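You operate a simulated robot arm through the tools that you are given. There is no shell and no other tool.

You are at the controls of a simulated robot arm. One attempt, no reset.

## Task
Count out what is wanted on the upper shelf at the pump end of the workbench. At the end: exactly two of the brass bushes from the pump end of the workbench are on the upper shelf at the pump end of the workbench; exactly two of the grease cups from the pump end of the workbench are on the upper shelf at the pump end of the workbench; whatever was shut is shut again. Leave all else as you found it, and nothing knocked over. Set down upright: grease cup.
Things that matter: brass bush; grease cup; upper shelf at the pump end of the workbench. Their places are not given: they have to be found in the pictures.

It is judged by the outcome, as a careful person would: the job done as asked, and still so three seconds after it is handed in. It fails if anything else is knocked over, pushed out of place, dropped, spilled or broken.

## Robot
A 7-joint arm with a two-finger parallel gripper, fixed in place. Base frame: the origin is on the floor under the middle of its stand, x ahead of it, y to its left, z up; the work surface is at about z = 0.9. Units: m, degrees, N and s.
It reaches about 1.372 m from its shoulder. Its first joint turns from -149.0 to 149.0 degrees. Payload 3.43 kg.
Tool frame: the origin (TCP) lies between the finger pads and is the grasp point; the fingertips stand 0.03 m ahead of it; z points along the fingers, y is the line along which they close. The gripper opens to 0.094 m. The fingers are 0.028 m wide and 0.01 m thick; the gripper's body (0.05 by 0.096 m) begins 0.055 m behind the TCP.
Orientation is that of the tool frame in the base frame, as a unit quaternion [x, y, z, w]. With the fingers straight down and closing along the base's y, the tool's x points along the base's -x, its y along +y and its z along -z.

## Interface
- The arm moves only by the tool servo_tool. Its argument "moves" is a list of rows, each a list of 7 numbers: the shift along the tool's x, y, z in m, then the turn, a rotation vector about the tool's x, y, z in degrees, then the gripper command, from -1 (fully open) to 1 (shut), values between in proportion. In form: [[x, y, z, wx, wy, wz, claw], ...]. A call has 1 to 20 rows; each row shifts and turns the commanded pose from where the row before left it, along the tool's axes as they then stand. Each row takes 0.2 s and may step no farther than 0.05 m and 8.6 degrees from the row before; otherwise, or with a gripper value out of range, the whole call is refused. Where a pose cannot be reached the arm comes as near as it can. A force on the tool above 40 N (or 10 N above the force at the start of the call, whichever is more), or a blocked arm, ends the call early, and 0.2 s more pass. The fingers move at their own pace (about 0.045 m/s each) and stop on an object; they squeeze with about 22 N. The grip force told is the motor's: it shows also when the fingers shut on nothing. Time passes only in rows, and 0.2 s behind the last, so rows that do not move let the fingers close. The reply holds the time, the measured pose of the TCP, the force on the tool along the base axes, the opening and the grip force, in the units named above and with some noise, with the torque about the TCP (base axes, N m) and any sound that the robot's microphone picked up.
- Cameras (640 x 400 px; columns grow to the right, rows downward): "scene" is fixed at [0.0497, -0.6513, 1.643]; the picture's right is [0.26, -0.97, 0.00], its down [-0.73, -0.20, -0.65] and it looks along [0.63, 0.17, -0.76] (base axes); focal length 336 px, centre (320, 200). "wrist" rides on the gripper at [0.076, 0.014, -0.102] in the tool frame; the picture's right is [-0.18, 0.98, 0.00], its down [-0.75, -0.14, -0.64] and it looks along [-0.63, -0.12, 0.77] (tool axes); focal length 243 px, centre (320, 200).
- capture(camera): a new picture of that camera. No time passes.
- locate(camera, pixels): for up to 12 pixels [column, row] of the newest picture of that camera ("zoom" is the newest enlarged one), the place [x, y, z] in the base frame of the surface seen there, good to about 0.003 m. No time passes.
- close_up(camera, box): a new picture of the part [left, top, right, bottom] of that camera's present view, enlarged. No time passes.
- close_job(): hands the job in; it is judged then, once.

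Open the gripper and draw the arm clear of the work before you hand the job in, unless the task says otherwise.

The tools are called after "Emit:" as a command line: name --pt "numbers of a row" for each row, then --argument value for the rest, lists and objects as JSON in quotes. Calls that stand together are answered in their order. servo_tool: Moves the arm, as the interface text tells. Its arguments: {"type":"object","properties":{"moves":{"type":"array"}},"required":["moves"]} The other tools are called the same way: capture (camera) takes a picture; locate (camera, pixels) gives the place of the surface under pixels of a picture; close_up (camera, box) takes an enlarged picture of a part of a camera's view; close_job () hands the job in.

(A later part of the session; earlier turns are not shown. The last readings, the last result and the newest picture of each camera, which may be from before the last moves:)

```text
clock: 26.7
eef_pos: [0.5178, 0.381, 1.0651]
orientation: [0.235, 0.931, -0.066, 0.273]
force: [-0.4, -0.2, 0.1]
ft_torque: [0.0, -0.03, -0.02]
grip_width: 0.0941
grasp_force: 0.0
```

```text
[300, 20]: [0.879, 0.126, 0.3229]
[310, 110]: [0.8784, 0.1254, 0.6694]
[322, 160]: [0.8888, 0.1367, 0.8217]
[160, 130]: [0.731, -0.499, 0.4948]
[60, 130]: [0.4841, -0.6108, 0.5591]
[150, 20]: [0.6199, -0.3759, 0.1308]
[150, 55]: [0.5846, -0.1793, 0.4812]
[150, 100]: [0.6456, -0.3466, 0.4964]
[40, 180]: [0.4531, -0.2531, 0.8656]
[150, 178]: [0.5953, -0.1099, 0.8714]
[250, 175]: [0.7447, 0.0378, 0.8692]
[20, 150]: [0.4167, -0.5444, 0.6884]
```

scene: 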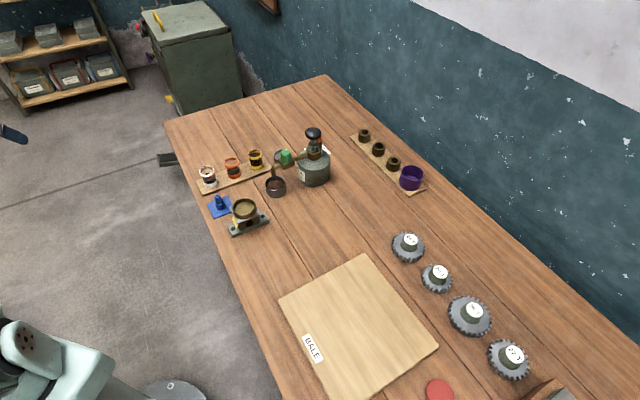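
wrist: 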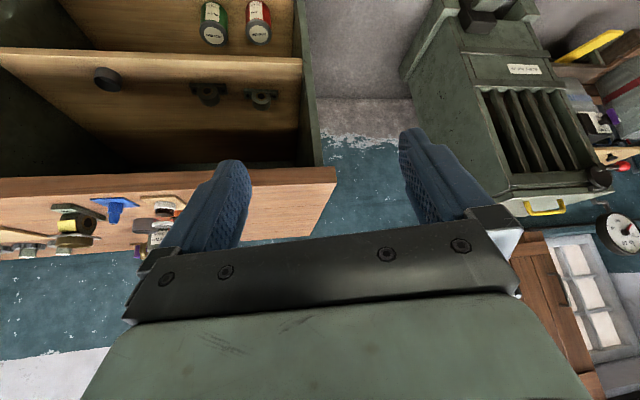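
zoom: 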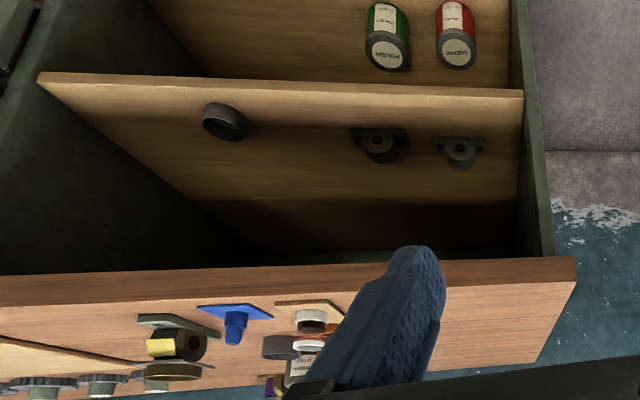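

The upper shelf is found: an under-bench shelf with its top at z≈0.494, front edge about 4 cm inside the bench front. Now I locate parts of the robot and the pump to know the clearances, and measure the cups and bushes in enlarged pictures.

Emit:
capture --camera "scene"

Emit:
locate --camera "scene" --pixels '[[80, 360], [20, 345], [100, 355], [60, 390], [170, 390], [327, 147], [313, 175], [300, 178], [330, 172], [275, 175], [275, 190], [314, 143]]'

Emit:
close_up --camera "scene" --box '[190, 140, 280, 200]'

Emit:
locate --camera "zoom" --pixels '[[130, 190], [130, 285], [90, 195], [165, 300], [295, 140], [300, 240], [460, 80], [470, 180], [90, 350], [550, 170], [60, 310], [330, 235]]'

```text
taken
```

scene: 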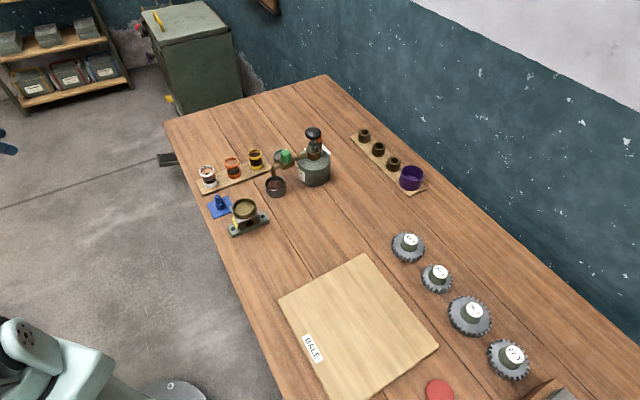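

```text
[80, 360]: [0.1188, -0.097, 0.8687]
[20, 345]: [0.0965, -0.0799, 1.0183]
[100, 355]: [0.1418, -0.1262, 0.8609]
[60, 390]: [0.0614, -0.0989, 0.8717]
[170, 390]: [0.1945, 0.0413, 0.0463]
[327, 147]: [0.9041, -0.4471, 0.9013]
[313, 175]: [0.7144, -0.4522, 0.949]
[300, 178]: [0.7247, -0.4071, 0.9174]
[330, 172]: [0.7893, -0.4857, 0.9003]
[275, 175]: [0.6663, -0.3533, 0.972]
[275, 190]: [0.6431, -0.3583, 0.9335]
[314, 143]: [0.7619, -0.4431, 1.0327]
```

```text
6.67 times, centred on (235, 170) of scene
```

zoom: 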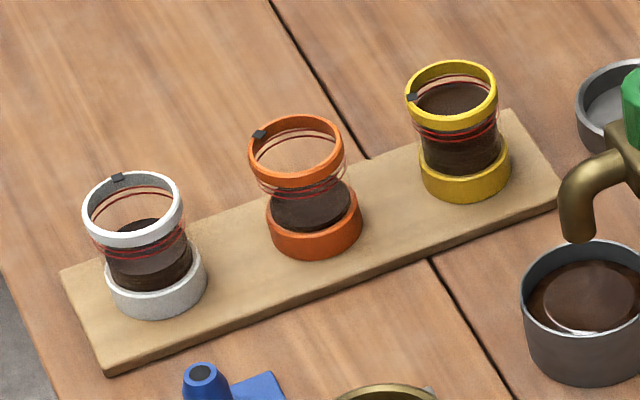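

```text
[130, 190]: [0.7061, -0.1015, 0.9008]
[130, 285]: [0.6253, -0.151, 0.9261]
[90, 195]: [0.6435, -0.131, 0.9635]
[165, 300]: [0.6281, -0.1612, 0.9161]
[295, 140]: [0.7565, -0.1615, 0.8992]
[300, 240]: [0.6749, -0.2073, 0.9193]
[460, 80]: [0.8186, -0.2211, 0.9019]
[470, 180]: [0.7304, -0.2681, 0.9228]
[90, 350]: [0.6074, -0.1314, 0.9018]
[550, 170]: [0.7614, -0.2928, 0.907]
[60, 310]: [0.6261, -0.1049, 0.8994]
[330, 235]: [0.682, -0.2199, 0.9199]
```

I have what I need: shoulder near z≈1.02, upper shelf top z≈0.494 with free space between the ring (t≈0.14 along the bench) and the first bearing block. I set the tool facing square to the bench front (azimuth −45°) tilted 50° from vertical, and view the shelf again.

Emit:
servo_tool --pt "0 0 0 4.46 0 7.0 -1" --pt "0 0 0 4.46 0 7.0 -1" --pt "0 0 0 0 -6 0 -1" --pt "0 0 0 0 -6 0 -1" --pt "0 0 0 0 -5.5 0 -1" --pt "0 0 0 0 0 0 -1"

Emit:
capture --camera "wrist"

```text
clock: 28.1
eef_pos: [0.5166, 0.3809, 1.0644]
orientation: [0.346, 0.837, -0.159, 0.392]
force: [-0.1, 0.2, 0.3]
ft_torque: [0.01, 0.02, 0.03]
grip_width: 0.094
grasp_force: 0.1
```

```text
taken
```

wrist: 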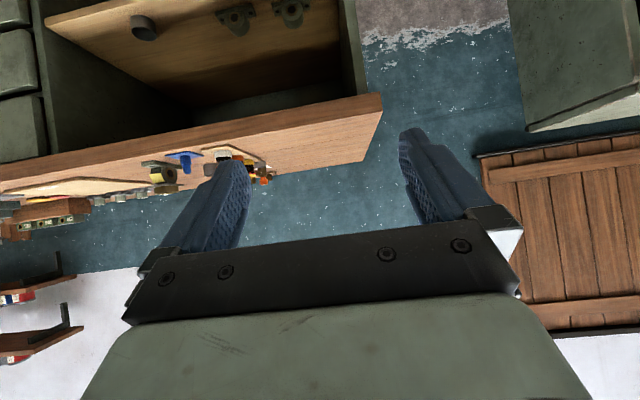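

The view matches: tilt 50°, azimuth −45°. I lower the tool in front of the bench, over open floor, to about z 0.67 to look into the compartment.

Emit:
servo_tool --pt "0.021 -0.015 0.0372 0 0 0 -1" --pt "0.021 -0.015 0.0372 0 0 0 -1" --pt "0.021 -0.015 0.0372 0 0 0 -1" --pt "0.021 -0.015 0.0372 0 0 0 -1" --pt "0.021 -0.015 0.0372 0 0 0 -1" --pt "0.021 -0.015 0.0372 0 0 0 -1" --pt "0.021 -0.015 0.0372 0 0 0 -1" --pt "0.021 -0.015 0.0372 0 0 0 -1" --pt "0 0 0 0 0 0 -1"

Emit:
capture --camera "wrist"

Emit:
capture --camera "scene"

```text
clock: 30.1
eef_pos: [0.5256, 0.2181, 0.7434]
orientation: [0.347, 0.837, -0.161, 0.391]
force: [0.2, 0.6, 0.2]
ft_torque: [0.02, -0.01, -0.01]
grip_width: 0.0939
grasp_force: 0.0
out of reach, approached as far as the arm can: row 7, 8
```

```text
taken
```

wrist: 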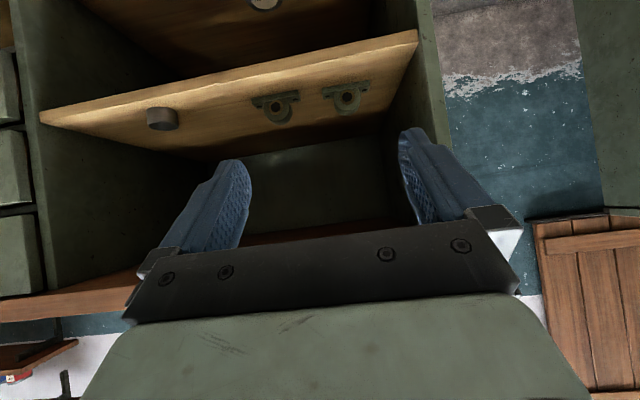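

```text
taken
```

scene: 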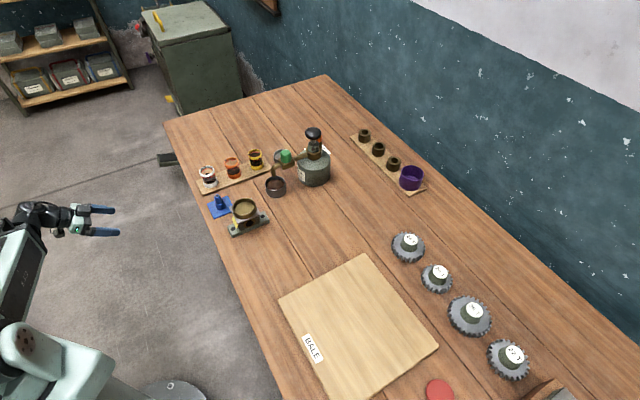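

Now the compartment is seen from the front: ring at (161,119), bearing blocks at (273,107) and (345,97). I zoom and locate these and the shelf limits.

Emit:
close_up --camera "wrist" --box '[20, 20, 440, 260]'

Emit:
locate --camera "wrist" --pixels '[[45, 115], [200, 88], [410, 40], [146, 118], [177, 116], [160, 128], [252, 103], [300, 96], [321, 95], [370, 86], [275, 122], [346, 108]]'

Emit:
locate --camera "wrist" --pixels '[[215, 100], [215, 130], [280, 160], [60, 200], [410, 100], [370, 110], [230, 145], [390, 200], [200, 75], [100, 290], [390, 215], [320, 140]]'

```text
1.52 times, centred on (230, 140) of wrist
```

zoom: 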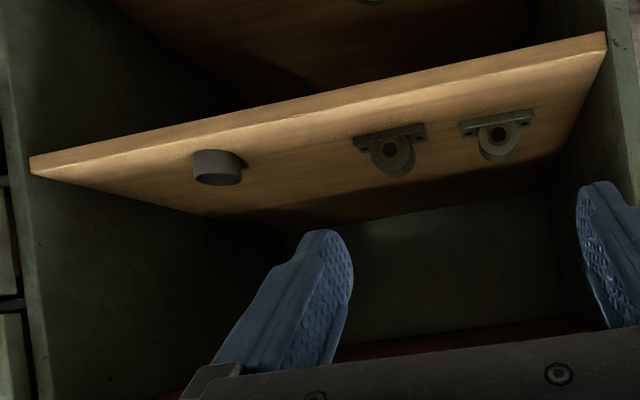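

```text
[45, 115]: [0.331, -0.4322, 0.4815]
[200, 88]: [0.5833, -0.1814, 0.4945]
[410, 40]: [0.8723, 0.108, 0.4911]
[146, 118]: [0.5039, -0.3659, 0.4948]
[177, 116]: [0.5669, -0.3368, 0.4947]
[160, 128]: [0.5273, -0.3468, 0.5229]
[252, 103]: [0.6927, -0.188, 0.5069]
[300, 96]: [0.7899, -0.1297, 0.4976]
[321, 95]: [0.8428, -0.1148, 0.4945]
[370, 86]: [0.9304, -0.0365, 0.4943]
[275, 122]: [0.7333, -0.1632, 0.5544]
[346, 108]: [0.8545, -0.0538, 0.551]
```

```text
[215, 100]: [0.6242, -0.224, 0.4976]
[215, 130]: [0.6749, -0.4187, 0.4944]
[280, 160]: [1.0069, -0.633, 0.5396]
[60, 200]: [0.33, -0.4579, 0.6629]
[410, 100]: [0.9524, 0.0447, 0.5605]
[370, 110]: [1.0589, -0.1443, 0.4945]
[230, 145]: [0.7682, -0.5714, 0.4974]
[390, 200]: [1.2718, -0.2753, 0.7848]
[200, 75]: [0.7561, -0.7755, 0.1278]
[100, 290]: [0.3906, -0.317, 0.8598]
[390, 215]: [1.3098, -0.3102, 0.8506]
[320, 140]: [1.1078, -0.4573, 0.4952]
```

Shelf front edge is at n≈0.54 (n = distance square to the bench, t = along it), free gap t 0.17–0.35 between ring and block. The arm was near its fold limit, so I go forward first at this height and then see.

Emit:
servo_tool --pt "-0.0193 0 0.023 0 0 0 -1" --pt "-0.0193 0 0.023 0 0 0 -1" --pt "-0.0193 0 0.023 0 0 0 -1" --pt "-0.0193 0 0.023 0 0 0 -1" --pt "-0.0193 0 0.023 0 0 0 -1" --pt "0 0 0 0 0 0 -1"

Emit:
capture --camera "scene"

```text
clock: 31.5
eef_pos: [0.6317, 0.1116, 0.7388]
orientation: [0.346, 0.837, -0.159, 0.392]
force: [0.0, -0.7, -0.4]
ft_torque: [-0.02, 0.0, 0.0]
grip_width: 0.0941
grasp_force: 0.0
```

```text
taken
```

scene: 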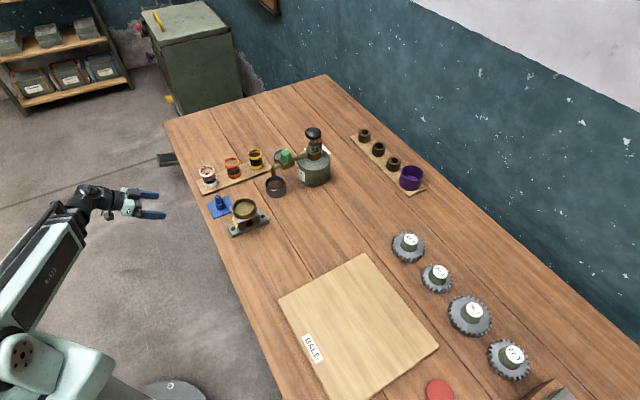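

The arm is a telescoping boom, so there is plenty of clearance under the bench. Next I measure the cups exactly: rim and base points in an enlarged scene picture.

Emit:
close_up --camera "scene" --box '[190, 140, 280, 200]'

Emit:
locate --camera "zoom" --pixels '[[87, 212], [180, 205], [135, 241], [133, 174], [120, 308], [190, 300], [253, 155], [339, 148], [296, 180], [293, 118], [280, 245], [345, 240]]'

Emit:
locate --camera "zoom" --pixels '[[410, 98], [494, 92], [452, 125], [450, 64], [440, 190], [500, 185], [108, 375], [65, 272], [520, 112], [556, 200], [315, 250], [155, 316]]'

```text
6.67 times, centred on (235, 170) of scene
```

zoom: 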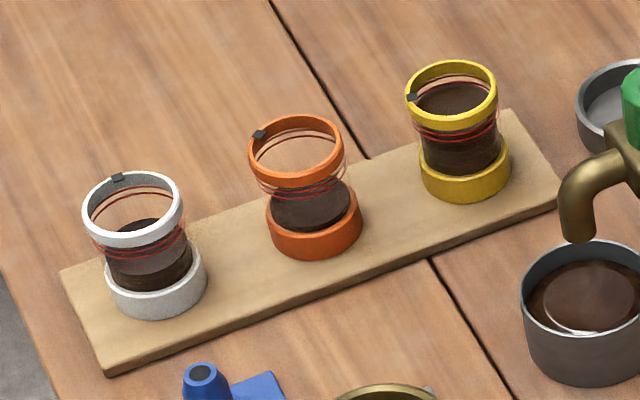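

```text
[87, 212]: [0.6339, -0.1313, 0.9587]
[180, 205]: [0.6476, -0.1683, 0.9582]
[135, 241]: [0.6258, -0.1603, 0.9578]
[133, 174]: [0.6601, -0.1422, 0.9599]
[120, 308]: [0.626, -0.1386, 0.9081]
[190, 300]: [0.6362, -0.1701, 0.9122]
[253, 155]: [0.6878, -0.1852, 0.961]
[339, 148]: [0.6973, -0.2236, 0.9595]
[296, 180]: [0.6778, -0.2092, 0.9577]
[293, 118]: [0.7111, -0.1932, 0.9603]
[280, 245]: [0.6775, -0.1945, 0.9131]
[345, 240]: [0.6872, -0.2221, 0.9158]
```

```text
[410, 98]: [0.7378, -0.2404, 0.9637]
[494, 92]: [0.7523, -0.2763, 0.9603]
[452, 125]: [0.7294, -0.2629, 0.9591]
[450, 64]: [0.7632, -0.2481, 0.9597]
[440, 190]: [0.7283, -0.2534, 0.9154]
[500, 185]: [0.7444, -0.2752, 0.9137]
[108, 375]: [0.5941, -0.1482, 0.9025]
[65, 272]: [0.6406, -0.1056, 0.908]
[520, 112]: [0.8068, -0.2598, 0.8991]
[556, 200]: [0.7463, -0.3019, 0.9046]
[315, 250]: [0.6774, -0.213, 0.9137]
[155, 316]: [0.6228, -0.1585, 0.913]
```

Cups: white centre (0.642,−0.150), orange (0.694,−0.203), yellow (0.746,−0.257), top z≈0.960, about 4 cm across. Now the bushes likewise.

Emit:
close_up --camera "scene" --box '[345, 120, 435, 200]'

Emit:
locate --camera "scene" --pixels '[[364, 133], [378, 147], [394, 160]]'

```text
5.00 times, centred on (390, 160) of scene
```

zoom: 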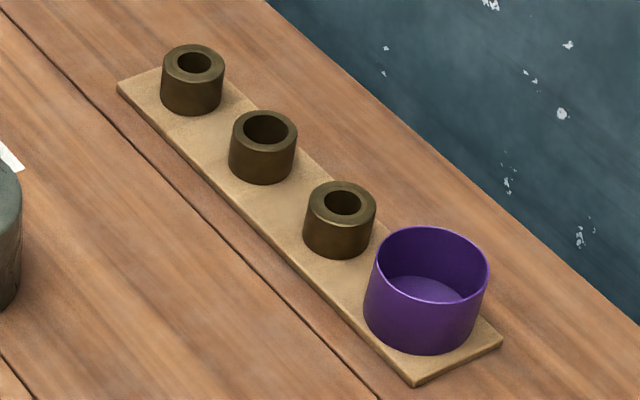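

```text
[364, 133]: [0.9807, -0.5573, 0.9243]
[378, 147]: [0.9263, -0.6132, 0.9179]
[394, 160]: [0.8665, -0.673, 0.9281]
```

The middle bush has a visibly wider bore than the two end ones, so I will use the end bushes (alike) – at zoom (193,75) and (340,215). I locate their rims, the bowl and the pump's tap.

Emit:
locate --camera "zoom" --pixels '[[167, 65], [218, 65], [192, 79], [193, 48], [192, 110], [311, 202], [370, 202], [342, 219], [342, 186], [338, 252], [378, 260], [486, 265]]'

Emit:
locate --camera "zoom" --pixels '[[262, 113], [262, 145], [235, 128], [293, 128], [120, 88], [420, 382], [500, 340], [155, 68], [425, 345], [430, 230], [290, 265], [270, 90]]'

Emit:
close_up --camera "scene" --box '[260, 110, 360, 210]'

```text
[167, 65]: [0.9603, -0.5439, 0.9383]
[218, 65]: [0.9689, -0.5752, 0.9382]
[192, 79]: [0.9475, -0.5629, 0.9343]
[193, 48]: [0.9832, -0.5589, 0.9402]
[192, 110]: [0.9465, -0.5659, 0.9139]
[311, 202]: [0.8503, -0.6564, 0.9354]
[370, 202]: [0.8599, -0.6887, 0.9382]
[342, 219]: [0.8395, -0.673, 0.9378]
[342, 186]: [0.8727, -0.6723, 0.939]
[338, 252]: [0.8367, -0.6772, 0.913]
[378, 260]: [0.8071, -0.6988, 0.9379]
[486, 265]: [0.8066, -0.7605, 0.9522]
```

```text
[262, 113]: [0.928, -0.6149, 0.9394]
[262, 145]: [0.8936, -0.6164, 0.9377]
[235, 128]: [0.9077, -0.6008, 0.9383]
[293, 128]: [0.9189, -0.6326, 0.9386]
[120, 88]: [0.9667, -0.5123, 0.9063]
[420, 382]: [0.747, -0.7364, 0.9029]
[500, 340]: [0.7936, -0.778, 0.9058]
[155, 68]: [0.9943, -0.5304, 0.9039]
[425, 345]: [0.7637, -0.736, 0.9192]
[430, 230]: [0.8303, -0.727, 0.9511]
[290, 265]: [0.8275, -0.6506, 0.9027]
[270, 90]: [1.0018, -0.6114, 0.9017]
```

```text
4.00 times, centred on (310, 160) of scene
```

zoom: 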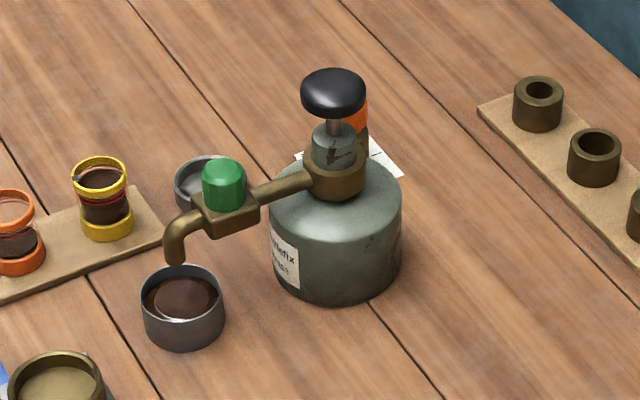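

Bushes: end ones centred at (0.965,−0.560) and (0.856,−0.673), top z≈0.938; bowl edge is about 2.7 cm from the nearer one. I now raise the tool in front of the bench, turn to azimuth −70° and set the tilt to 40° for picking the white cup.

Emit:
servo_tool --pt "-0.0306 0 -0.0257 0 0 0 -1" --pt "-0.0306 0 -0.0257 0 0 0 -1" --pt "-0.0306 0 -0.0257 0 0 0 -1" --pt "-0.0306 0 -0.0257 0 0 0 -1" --pt "-0.0306 0 -0.0257 0 0 0 -1" --pt "-0.0306 0 -0.0257 0 0 0 -1" --pt "-0.0306 0 -0.0257 0 0 0 -1" --pt "-0.0306 0 -0.0257 0 0 0 -1" --pt "0 0 0 6.36 0 5.34 -1" --pt "0 0 0 6.36 0 5.34 -1" --pt "0 0 0 6.36 0 5.34 -1" --pt "0 0 0 0 5 0 -1" --pt "0 0 0 0 5 0 -1" --pt "0 0 0 0 0 0 -1"

Emit:
capture --camera "wrist"

Emit:
capture --camera "scene"

```text
clock: 34.5
eef_pos: [0.6317, 0.1117, 1.0625]
orientation: [0.538, 0.771, -0.194, 0.281]
force: [-0.3, 0.8, -0.2]
ft_torque: [0.0, 0.01, 0.03]
grip_width: 0.0939
grasp_force: 0.1
```

```text
taken
```

wrist: 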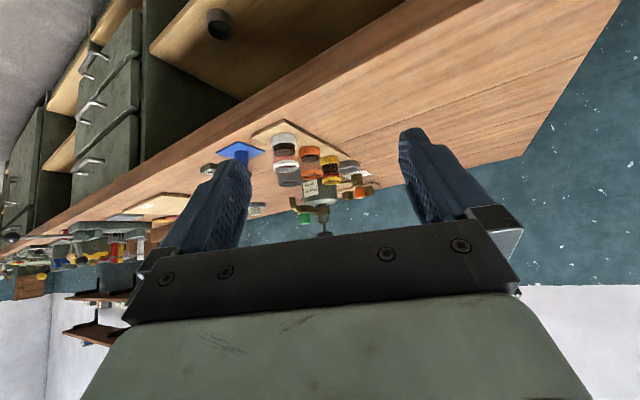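

```text
taken
```

scene: 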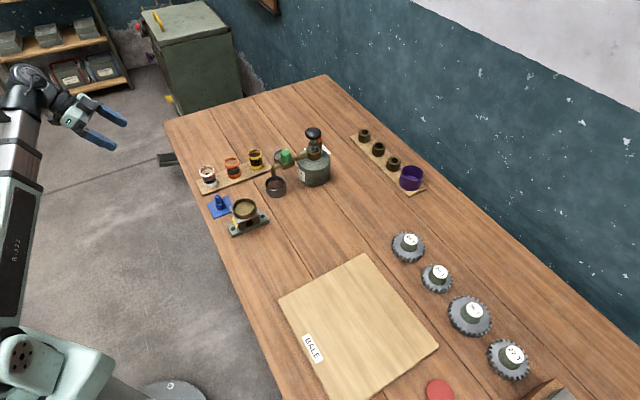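

Pose is right (tilt 40°, azimuth −70°). I move over the white cup at z≈1.06 with fingers opened to about 7 cm, and check before lowering.

Emit:
servo_tool --pt "-0.0312 -0.0134 0.0262 0 0 0 -0.49" --pt "-0.0312 -0.0134 0.0262 0 0 0 -0.49" --pt "-0.0312 -0.0134 0.0262 0 0 0 -0.49" --pt "-0.0312 -0.0134 0.0262 0 0 0 -0.49" --pt "-0.0312 -0.0134 0.0262 0 0 0 -0.49" --pt "-0.0312 -0.0134 0.0262 0 0 0 -0.49" --pt "0 0 0 0 0 0 -0.49"

Emit:
capture --camera "wrist"

Emit:
close_up --camera "scene" --box '[130, 60, 330, 240]'

```text
clock: 36.1
eef_pos: [0.6427, -0.1452, 1.059]
orientation: [0.537, 0.771, -0.192, 0.282]
force: [-0.2, -0.2, -0.6]
ft_torque: [0.01, 0.0, -0.01]
grip_width: 0.0701
grasp_force: 0.0
```

```text
taken
```

wrist: 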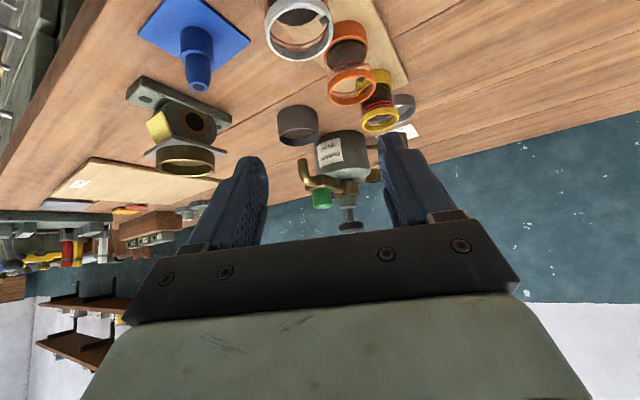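

```text
2.22 times, centred on (230, 150) of scene
```

zoom: 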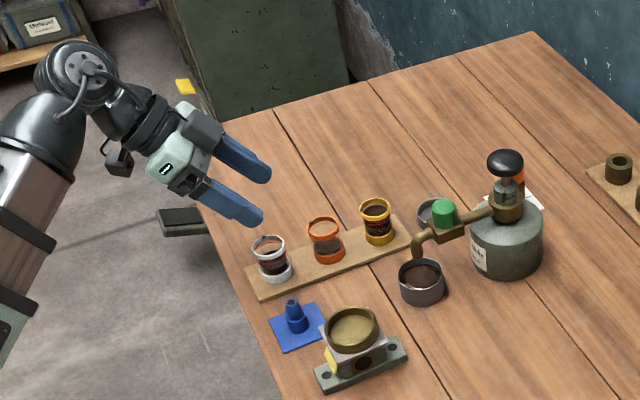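

Hand is above the white cup: TCP (0.643,−0.145,1.059), cup at wrist (298,30). I check the cup's place through the wrist camera too, before lowering.

Emit:
locate --camera "wrist" --pixels '[[270, 32], [330, 30], [300, 57], [290, 12], [333, 85], [374, 82], [352, 101], [365, 118], [397, 118], [381, 128]]'

```text
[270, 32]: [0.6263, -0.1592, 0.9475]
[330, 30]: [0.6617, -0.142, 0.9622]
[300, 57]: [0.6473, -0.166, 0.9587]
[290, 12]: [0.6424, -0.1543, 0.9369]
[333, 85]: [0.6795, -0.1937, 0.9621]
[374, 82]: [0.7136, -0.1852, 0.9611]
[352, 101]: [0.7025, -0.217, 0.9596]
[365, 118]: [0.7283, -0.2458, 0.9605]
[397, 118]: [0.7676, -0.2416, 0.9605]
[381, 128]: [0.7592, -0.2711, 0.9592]
```

The centring agrees within 2 mm. I lower in steps so the fingers straddle the white cup.

Emit:
servo_tool --pt "0.01286 0 0.01532 0 0 0 -0.49" --pt "0.01286 0 0.01532 0 0 0 -0.49" --pt "0.01286 0 0.01532 0 0 0 -0.49" --pt "0.01286 0 0.01532 0 0 0 -0.49" --pt "0.00643 0 0.00766 0 0 0 -0.49" --pt "0.00643 0 0.00766 0 0 0 -0.49" --pt "0 0 0 0 0 0 -0.49"

Emit:
capture --camera "wrist"

Emit:
close_up --camera "scene" --box '[160, 110, 300, 240]'

```text
clock: 37.7
eef_pos: [0.6406, -0.1444, 0.9601]
orientation: [0.537, 0.771, -0.193, 0.281]
force: [0.5, -0.3, 0.2]
ft_torque: [0.01, -0.03, 0.02]
grip_width: 0.0699
grasp_force: 0.0
```

```text
taken
```

wrist: 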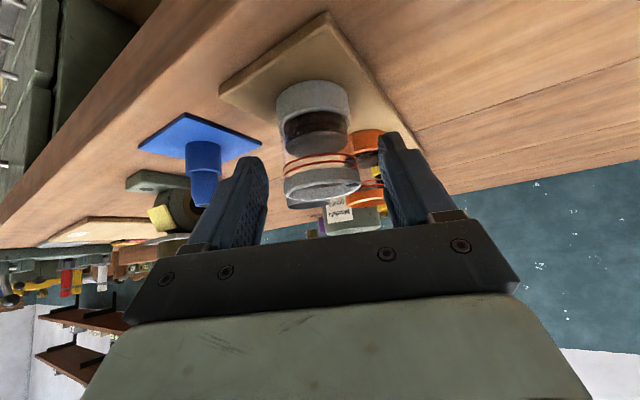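

```text
3.08 times, centred on (230, 175) of scene
```

zoom: 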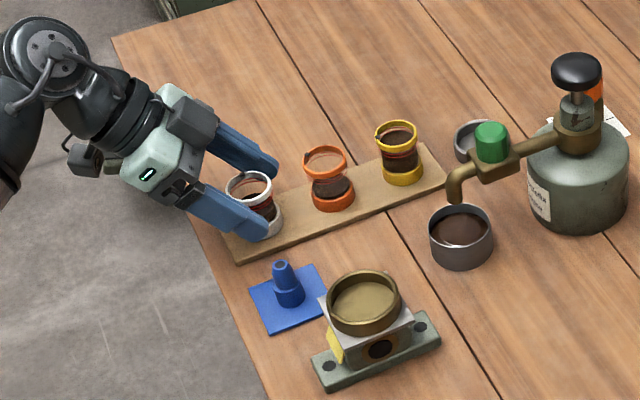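

Fingers straddle the white cup on both sides. I lower the last 14 mm and close the gripper, waiting a few rows.

Emit:
servo_tool --pt "0.0045 0 0.0054 0 0 0 -0.49" --pt "0.0045 0 0.0054 0 0 0 -0.49" --pt "0 0 0 0 0 0 -0.49" --pt "0 0 0 0 0 0 0" --pt "0 0 0 0 0 0 1" --pt "0 0 0 0 0 0 1" --pt "0 0 0 0 0 0 1" --pt "0 0 0 0 0 0 1"

Emit:
capture --camera "wrist"

Emit:
close_up --camera "scene" --box '[160, 110, 300, 240]'

```text
clock: 39.5
eef_pos: [0.6411, -0.145, 0.9474]
orientation: [0.538, 0.771, -0.193, 0.28]
force: [-0.3, -0.9, -0.2]
ft_torque: [-0.01, 0.05, 0.02]
grip_width: 0.0458
grasp_force: 22.4
```

```text
taken
```

wrist: 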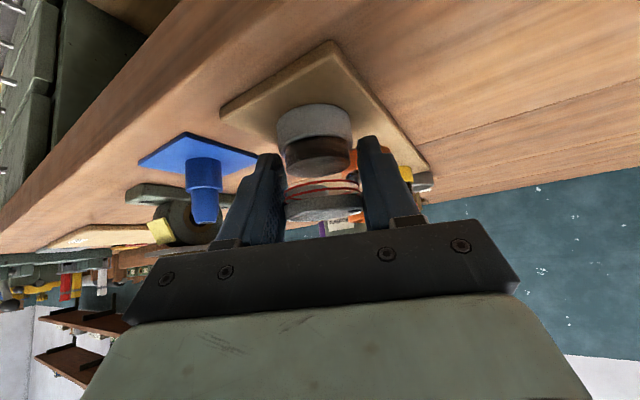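

```text
3.08 times, centred on (230, 175) of scene
```

zoom: 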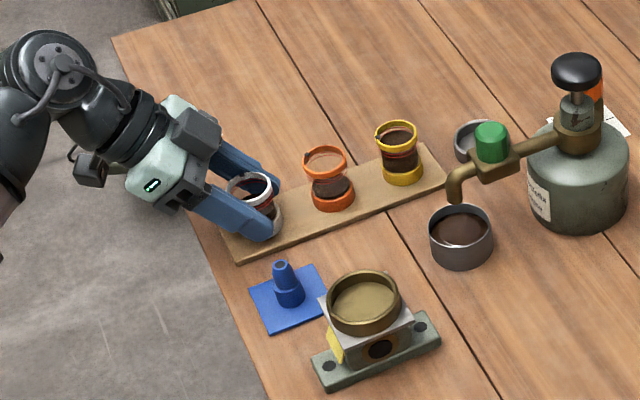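

The cup is gripped (width 4.6 cm, 22 N). I lift it straight up 10 cm and check that it comes along upright.

Emit:
servo_tool --pt "-0.00643 0 -0.00766 0 0 0 1" --pt "-0.01286 0 -0.01532 0 0 0 1" --pt "-0.01286 0 -0.01532 0 0 0 1" --pt "-0.01286 0 -0.01532 0 0 0 1" --pt "-0.01286 0 -0.01532 0 0 0 1" --pt "-0.01286 0 -0.01532 0 0 0 1" --pt "0 0 0 0 0 0 1"

Emit:
capture --camera "wrist"

Emit:
close_up --camera "scene" --box '[130, 60, 330, 240]'

```text
clock: 41.1
eef_pos: [0.642, -0.1447, 1.0578]
orientation: [0.538, 0.771, -0.194, 0.28]
force: [0.0, 0.6, -1.1]
ft_torque: [0.02, 0.01, 0.02]
grip_width: 0.0457
grasp_force: 22.4
```

```text
taken
```

wrist: 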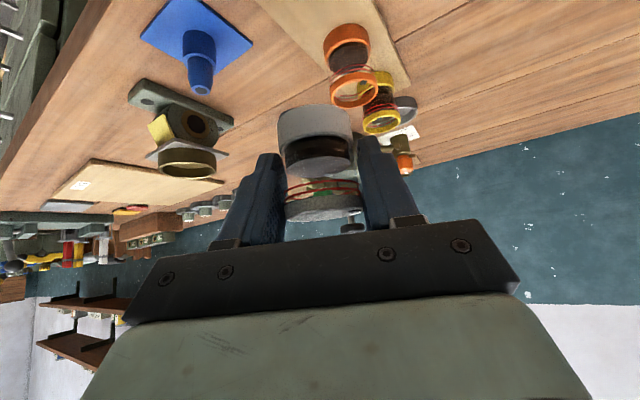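

```text
2.22 times, centred on (230, 150) of scene
```

zoom: 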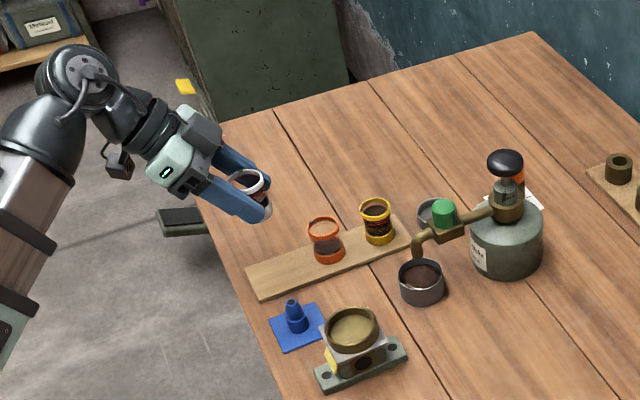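

The white cup is held upright and nothing else moved. I carry it out past the bench front (to n≈0.35, t≈0.52) at constant height, then lower it over the open floor.

Emit:
servo_tool --pt "0.0141 0.0046 -0.0118 0 0 0 1" --pt "0.0282 0.0093 -0.0237 0 0 0 1" --pt "0.0282 0.0093 -0.0237 0 0 0 1" --pt "0.0282 0.0093 -0.0237 0 0 0 1" --pt "0.0282 0.0093 -0.0237 0 0 0 1" --pt "0.0282 0.0093 -0.0237 0 0 0 1" --pt "0.0282 0.0093 -0.0237 0 0 0 1" --pt "0.0141 0.0046 -0.0118 0 0 0 1" --pt "0 0 0 0 0 0 1"

Emit:
servo_tool --pt "0.0112 0 0.0134 0 0 0 1" --pt "0.0225 0 0.0268 0 0 0 1" --pt "0.0225 0 0.0268 0 0 0 1" --pt "0.0225 0 0.0268 0 0 0 1" --pt "0.0225 0 0.0268 0 0 0 1" --pt "0.0225 0 0.0268 0 0 0 1" --pt "0.0225 0 0.0268 0 0 0 1" --pt "0.0225 0 0.0268 0 0 0 1" --pt "0.0225 0 0.0268 0 0 0 1" --pt "0.0225 0 0.0268 0 0 0 1" --pt "0.0225 0 0.0268 0 0 0 1" --pt "0.0225 0 0.0268 0 0 0 1" --pt "0 0 0 0 0 0 1"

Emit:
capture --camera "wrist"

Emit:
capture --camera "scene"

```text
clock: 43.1
eef_pos: [0.6107, 0.1177, 1.057]
orientation: [0.538, 0.771, -0.193, 0.281]
force: [-0.3, -0.2, -0.9]
ft_torque: [0.0, -0.03, -0.01]
grip_width: 0.0457
grasp_force: 22.3
```

```text
clock: 45.9
eef_pos: [0.614, 0.1197, 0.6559]
orientation: [0.537, 0.771, -0.194, 0.282]
force: [-1.3, -0.7, -0.9]
ft_torque: [0.0, 0.02, 0.02]
grip_width: 0.0456
grasp_force: 22.4
```

```text
taken
```

wrist: 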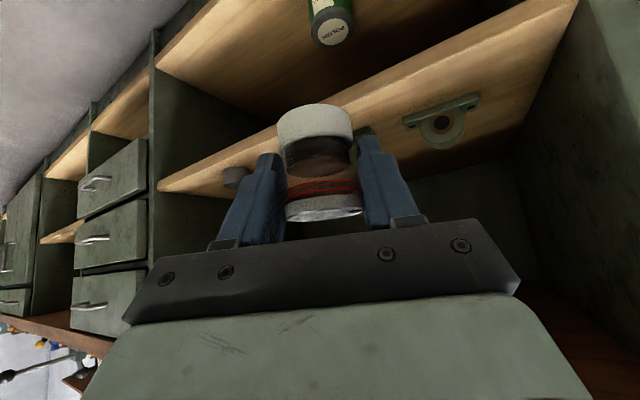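

```text
taken
```

scene: 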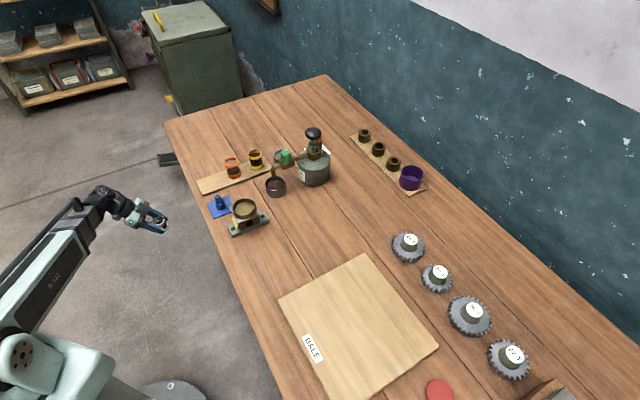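

The cup is held level in front of the open compartment; ring at (235,177) and one bearing block at (443,120) are in view. I locate their edges from here before going in.

Emit:
locate --camera "wrist" --pixels '[[405, 122], [478, 97], [443, 145], [235, 168], [245, 185], [225, 180], [235, 189], [180, 188], [380, 150], [330, 90], [520, 70], [160, 192]]'

Emit:
close_up --camera "wrist" --box '[140, 60, 540, 260]'

```text
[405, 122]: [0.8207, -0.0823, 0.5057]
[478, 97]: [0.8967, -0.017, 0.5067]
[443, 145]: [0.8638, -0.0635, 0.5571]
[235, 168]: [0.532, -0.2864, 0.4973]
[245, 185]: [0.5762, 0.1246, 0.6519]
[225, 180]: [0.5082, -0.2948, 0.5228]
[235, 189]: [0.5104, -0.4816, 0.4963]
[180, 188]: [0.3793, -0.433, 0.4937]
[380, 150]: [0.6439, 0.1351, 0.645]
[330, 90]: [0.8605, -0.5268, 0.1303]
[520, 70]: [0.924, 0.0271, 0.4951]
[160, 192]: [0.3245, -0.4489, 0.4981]
```

```text
1.60 times, centred on (340, 160) of wrist
```

zoom: 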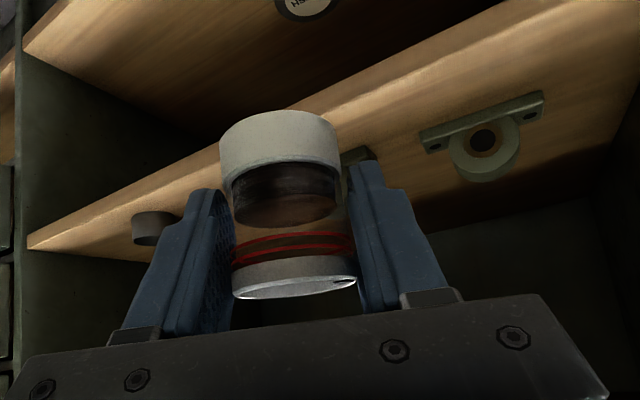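

I carry the cup closer, to just in front of the gap (n≈0.46, t≈0.36, z≈0.62), staying in front of the shelf edge.

Emit:
servo_tool --pt "-0.0105 -0.0097 0.0135 0 0 0 1" --pt "-0.021 -0.0195 0.027 0 0 0 1" --pt "-0.021 -0.0195 0.027 0 0 0 1" --pt "-0.021 -0.0195 0.027 0 0 0 1" --pt "-0.021 -0.0195 0.027 0 0 0 1" --pt "-0.0105 -0.0097 0.0135 0 0 0 1" --pt "0 0 0 0 0 0 1"

Emit:
capture --camera "wrist"

Emit:
capture --camera "scene"

```text
clock: 47.5
eef_pos: [0.5815, -0.0717, 0.6187]
orientation: [0.538, 0.771, -0.194, 0.28]
force: [0.7, -0.2, -0.4]
ft_torque: [-0.01, 0.02, -0.02]
grip_width: 0.0455
grasp_force: 22.3
```

```text
taken
```

wrist: 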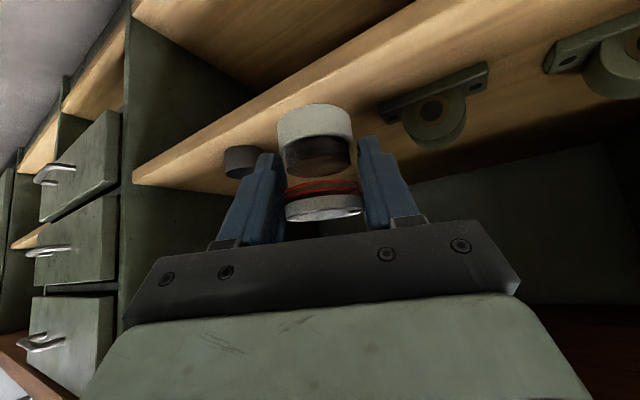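

```text
taken
```

scene: 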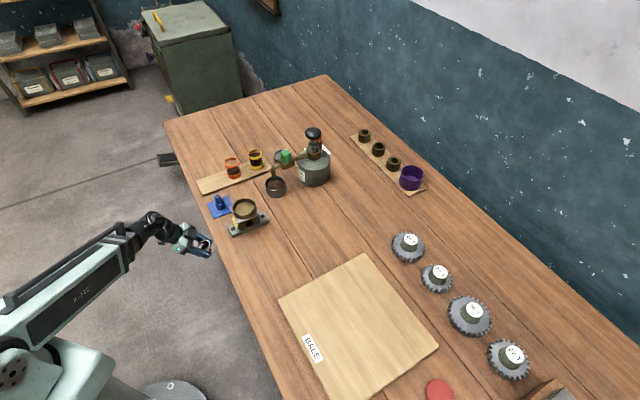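

Now both the ring (240,160) and block 1 (433,108) are seen either side of the gap. I locate their edges precisely.

Emit:
locate --camera "wrist" --pixels '[[380, 108], [380, 122], [485, 68], [433, 140], [225, 160], [225, 172], [240, 148], [258, 155], [235, 176], [260, 140], [370, 100], [150, 165]]'

Emit:
close_up --camera "wrist" --box '[200, 60, 500, 240]'

```text
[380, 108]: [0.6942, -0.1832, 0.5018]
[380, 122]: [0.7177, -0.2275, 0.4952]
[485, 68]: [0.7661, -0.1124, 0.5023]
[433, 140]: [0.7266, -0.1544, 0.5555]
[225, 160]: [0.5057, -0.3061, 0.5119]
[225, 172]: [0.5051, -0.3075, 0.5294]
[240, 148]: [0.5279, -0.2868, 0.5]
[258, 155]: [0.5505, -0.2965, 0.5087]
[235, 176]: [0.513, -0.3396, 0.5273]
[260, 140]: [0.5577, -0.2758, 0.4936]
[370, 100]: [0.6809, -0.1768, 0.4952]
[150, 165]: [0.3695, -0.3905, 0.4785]
```

```text
2.13 times, centred on (350, 150) of wrist
```

zoom: 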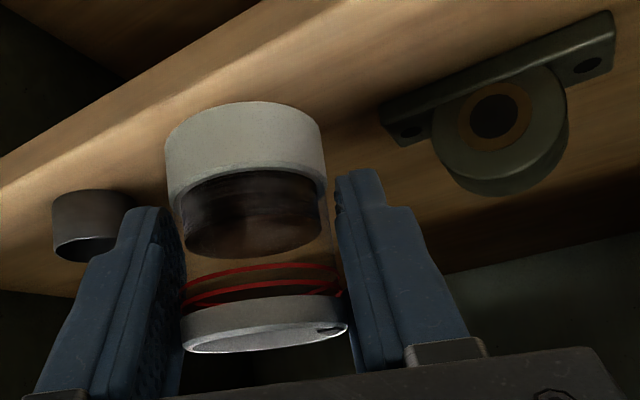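

Gap between ring (right edge t≈0.18) and block 1 (left end t≈0.36) is about 17 cm. I take the white cup in over the shelf edge toward the left rear spot, bottom about 2.5 cm above the shelf.

Emit:
servo_tool --pt "-0.0072 -0.002 0.0121 0 0 0 1" --pt "-0.0144 -0.0039 0.0242 0 0 0 1" --pt "-0.0144 -0.0039 0.0242 0 0 0 1" --pt "-0.0144 -0.0039 0.0242 0 0 0 1" --pt "-0.0144 -0.0039 0.0242 0 0 0 1" --pt "-0.0144 -0.0039 0.0242 0 0 0 1" --pt "-0.0072 -0.002 0.0121 0 0 0 1" --pt "0 0 0 0 0 0 1"

Emit:
capture --camera "wrist"

Emit:
capture --camera "scene"

```text
clock: 49.3
eef_pos: [0.616, -0.2306, 0.5613]
orientation: [0.538, 0.771, -0.193, 0.281]
force: [-0.2, 0.0, -0.9]
ft_torque: [0.0, -0.03, -0.04]
grip_width: 0.0455
grasp_force: 22.6
```

```text
taken
```

wrist: 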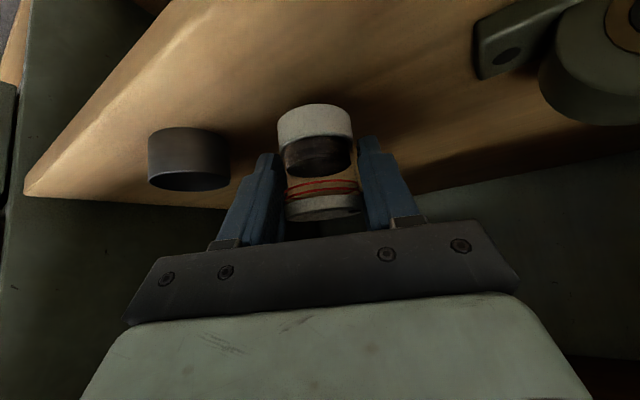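

```text
taken
```

scene: 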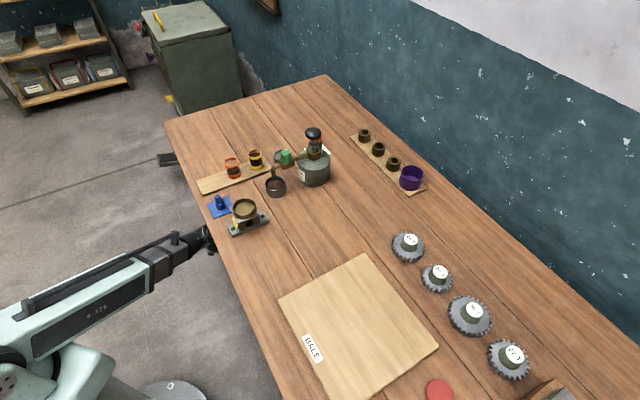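

Clear so far: forces near zero, the cup well above the shelf. I move in the last 8 cm to the left rear spot.

Emit:
servo_tool --pt "-0.0071 -0.0007 0.007 0 0 0 1" --pt "-0.0142 -0.0014 0.0139 0 0 0 1" --pt "-0.0142 -0.0014 0.0139 0 0 0 1" --pt "-0.0142 -0.0014 0.0139 0 0 0 1" --pt "-0.0071 -0.0007 0.007 0 0 0 1" --pt "0 0 0 0 0 0 1"

Emit:
capture --camera "wrist"

Emit:
close_up --camera "scene" --box '[100, 140, 340, 340]'

```text
clock: 50.7
eef_pos: [0.6375, -0.3051, 0.555]
orientation: [0.538, 0.77, -0.193, 0.282]
force: [-0.9, 0.7, -1.1]
ft_torque: [-0.02, -0.01, -0.01]
grip_width: 0.0453
grasp_force: 21.7
```

```text
taken
```

wrist: 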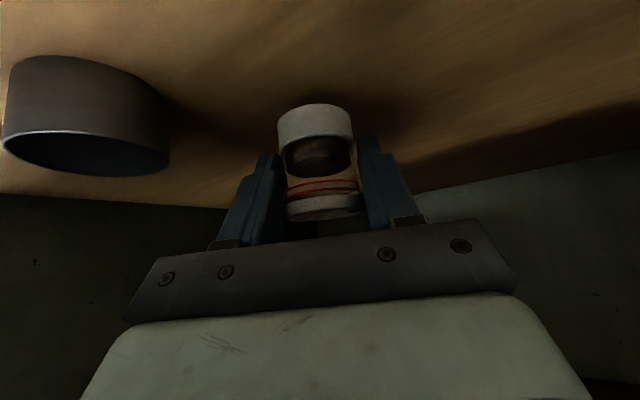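

```text
2.00 times, centred on (220, 240) of scene
```

zoom: 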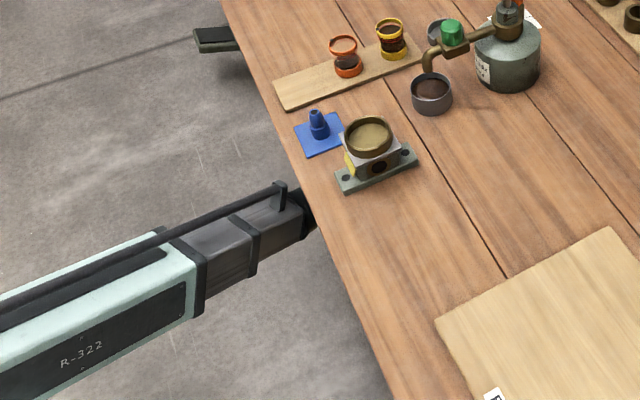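

The boom's cable rod ends close to the bench edge at zoom (280,187); I locate it to be sure of the clearance before lowering.

Emit:
locate --camera "zoom" --pixels '[[281, 186], [285, 205], [300, 195], [255, 195], [308, 200], [245, 210], [320, 215]]'

```text
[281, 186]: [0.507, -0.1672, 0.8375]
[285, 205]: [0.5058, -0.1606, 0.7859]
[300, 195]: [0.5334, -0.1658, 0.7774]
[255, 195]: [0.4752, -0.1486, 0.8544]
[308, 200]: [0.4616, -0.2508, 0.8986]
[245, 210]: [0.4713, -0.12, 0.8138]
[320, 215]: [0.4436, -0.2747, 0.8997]
```

The rod end is at z 0.838, n 0.477 – below and just outside the bench edge (0.865 / 0.499), and lowering takes it further clear. I lower the cup 16 mm, then feel for the shelf.

Emit:
servo_tool --pt "0.00257 0 0.00306 0 0 0 1" --pt "0.00257 0 0.00306 0 0 0 1" --pt "0.00257 0 0.00306 0 0 0 1" --pt "0.00257 0 0.00306 0 0 0 1" --pt "0 0 0 0 0 0 1"

Emit:
servo_tool --pt "0.00129 0 0.00153 0 0 0 1" --pt "0 0 0 0 0 0 1"

```text
clock: 51.9
eef_pos: [0.636, -0.3041, 0.5387]
orientation: [0.538, 0.771, -0.193, 0.281]
force: [-0.7, -0.3, -0.9]
ft_torque: [0.04, -0.03, -0.03]
grip_width: 0.0458
grasp_force: 21.9
```

```text
clock: 52.5
eef_pos: [0.6356, -0.3055, 0.5372]
orientation: [0.538, 0.771, -0.193, 0.281]
force: [0.7, -0.2, -1.6]
ft_torque: [-0.02, -0.02, 0.0]
grip_width: 0.0455
grasp_force: 22.0
```

No contact yet at z 0.537. I go on down by 1 mm steps, watching the vertical force.

Emit:
servo_tool --pt "0.00064 0 0.00077 0 0 0 1" --pt "0.00064 0 0.00077 0 0 0 1" --pt "0 0 0 0 0 0 1"

Emit:
capture --camera "wrist"

```text
clock: 53.3
eef_pos: [0.6359, -0.3047, 0.5364]
orientation: [0.538, 0.771, -0.193, 0.281]
force: [0.2, -0.2, 0.0]
ft_torque: [0.02, 0.01, 0.01]
grip_width: 0.0457
grasp_force: 22.3
```

```text
taken
```

wrist: 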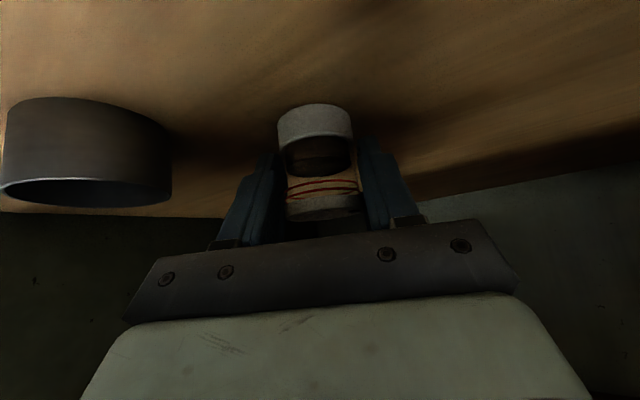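

The held weight (about −1 N) has gone to 0, suggesting the cup is touching. I go one more millimetre to make sure.

Emit:
servo_tool --pt "0.00064 0 0.00077 0 0 0 1" --pt "0 0 0 0 0 0 1"

```text
clock: 53.9
eef_pos: [0.6363, -0.3047, 0.5359]
orientation: [0.537, 0.771, -0.193, 0.282]
force: [-0.2, 0.2, -1.4]
ft_torque: [-0.01, 0.03, 0.02]
grip_width: 0.0456
grasp_force: 22.1
```

Still hanging (−1.4 N), so the last reading was noise. I continue in 1 mm steps.

Emit:
servo_tool --pt "0.00064 0 0.00077 0 0 0 1" --pt "0 0 0 0 0 0 1"

Emit:
servo_tool --pt "0.00064 0 0.00077 0 0 0 1" --pt "0 0 0 0 0 0 1"

```text
clock: 54.5
eef_pos: [0.6345, -0.3041, 0.5346]
orientation: [0.537, 0.771, -0.194, 0.282]
force: [1.3, 0.9, 5.3]
ft_torque: [0.02, 0.04, -0.01]
grip_width: 0.046
grasp_force: 22.1
```

```text
clock: 55.1
eef_pos: [0.6363, -0.3057, 0.5332]
orientation: [0.537, 0.771, -0.193, 0.282]
force: [4.9, 4.5, 16.3]
ft_torque: [0.0, 0.05, 0.0]
grip_width: 0.0455
grasp_force: 21.8
```

Contact is found at z≈0.535. I ease up 1.5 mm and open the fingers a little (to about 5.8 cm).

Emit:
servo_tool --pt "-0.00096 0 -0.00115 0 0 0 1" --pt "0 0 0 0 0 0 0.03" --pt "0 0 0 0 0 0 -0.1" --pt "0 0 0 0 0 0 -0.234" --pt "0 0 0 0 0 0 -0.234"

Emit:
capture --camera "wrist"

```text
clock: 56.3
eef_pos: [0.6356, -0.305, 0.5346]
orientation: [0.538, 0.771, -0.193, 0.28]
force: [0.5, -1.2, -0.2]
ft_torque: [-0.02, 0.01, 0.0]
grip_width: 0.058
grasp_force: 0.1
```

```text
taken
```

wrist: 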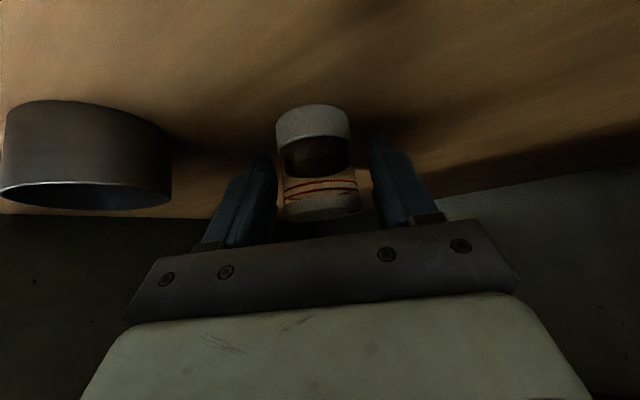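

The white cup stands on the shelf. I back the fingers straight out horizontally, keeping the height.

Emit:
servo_tool --pt "0.0077 0 -0.0064 0 0 0 -0.234" --pt "0.0115 0 -0.0096 0 0 0 -0.234" --pt "0.0153 0 -0.0129 0 0 0 -0.234" --pt "0.0153 0 -0.0129 0 0 0 -0.234" --pt "0.0153 0 -0.0129 0 0 0 -0.234" --pt "0 0 0 0 0 0 -0.234"

Emit:
capture --camera "wrist"

```text
clock: 57.7
eef_pos: [0.6069, -0.2259, 0.5339]
orientation: [0.538, 0.771, -0.194, 0.28]
force: [-1.0, -0.4, 0.6]
ft_torque: [0.0, -0.02, 0.02]
grip_width: 0.0581
grasp_force: 0.1
```

```text
taken
```

wrist: 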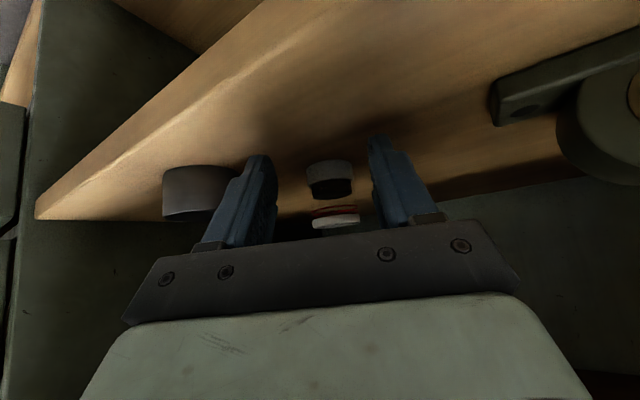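

The cup stays put, standing. I retrace the way out and up to the bench level with empty fingers.

Emit:
servo_tool --pt "0.0127 0.0056 -0.0332 0 0 0 -0.49" --pt "0.0127 0.0056 -0.0332 0 0 0 -0.49" --pt "0.0127 0.0056 -0.0332 0 0 0 -0.49" --pt "0.0127 0.0056 -0.0332 0 0 0 -0.49" --pt "0.0127 0.0056 -0.0332 0 0 0 -0.49" --pt "0.021 0.0195 -0.027 0 0 0 -0.49" --pt "0.021 0.0195 -0.027 0 0 0 -0.49" --pt "0.021 0.0195 -0.027 0 0 0 -0.49" --pt "0.021 0.0195 -0.027 0 0 0 -0.49" --pt "0.021 0.0195 -0.027 0 0 0 -0.49" --pt "0 0 0 0 0 0 -0.49"

Emit:
capture --camera "wrist"

Emit:
servo_tool --pt "-0.0257 0 -0.0306 0 0 0 -0.49" --pt "-0.0257 0 -0.0306 0 0 0 -0.49" --pt "-0.0257 0 -0.0306 0 0 0 -0.49" --pt "-0.0257 0 -0.0306 0 0 0 -0.49" --pt "-0.0257 0 -0.0306 0 0 0 -0.49" --pt "-0.0257 0 -0.0306 0 0 0 -0.49" --pt "-0.0257 0 -0.0306 0 0 0 -0.49" --pt "-0.0257 0 -0.0306 0 0 0 -0.49" --pt "-0.0257 0 -0.0306 0 0 0 -0.49" --pt "-0.0257 0 -0.0306 0 0 0 -0.49" --pt "0 0 0 0 0 0 -0.49"

```text
clock: 60.1
eef_pos: [0.6114, 0.1215, 0.6593]
orientation: [0.538, 0.771, -0.194, 0.281]
force: [0.7, 0.3, -0.6]
ft_torque: [-0.01, 0.03, -0.02]
grip_width: 0.0699
grasp_force: 0.2
```

```text
taken
```

wrist: 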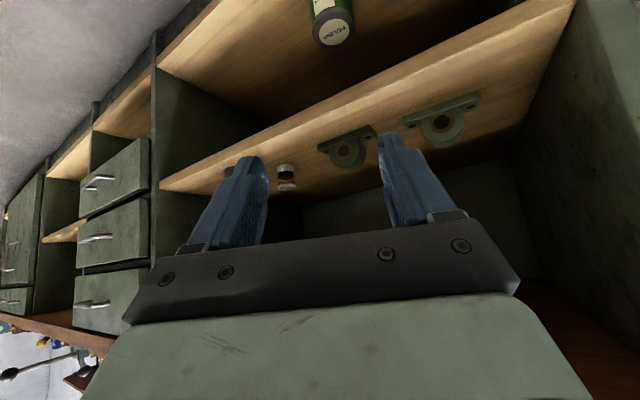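

```text
clock: 62.5
eef_pos: [0.6119, 0.1162, 1.0589]
orientation: [0.537, 0.771, -0.194, 0.281]
force: [0.0, 0.0, 0.5]
ft_torque: [-0.01, 0.01, 0.02]
grip_width: 0.0701
grasp_force: 0.0
```

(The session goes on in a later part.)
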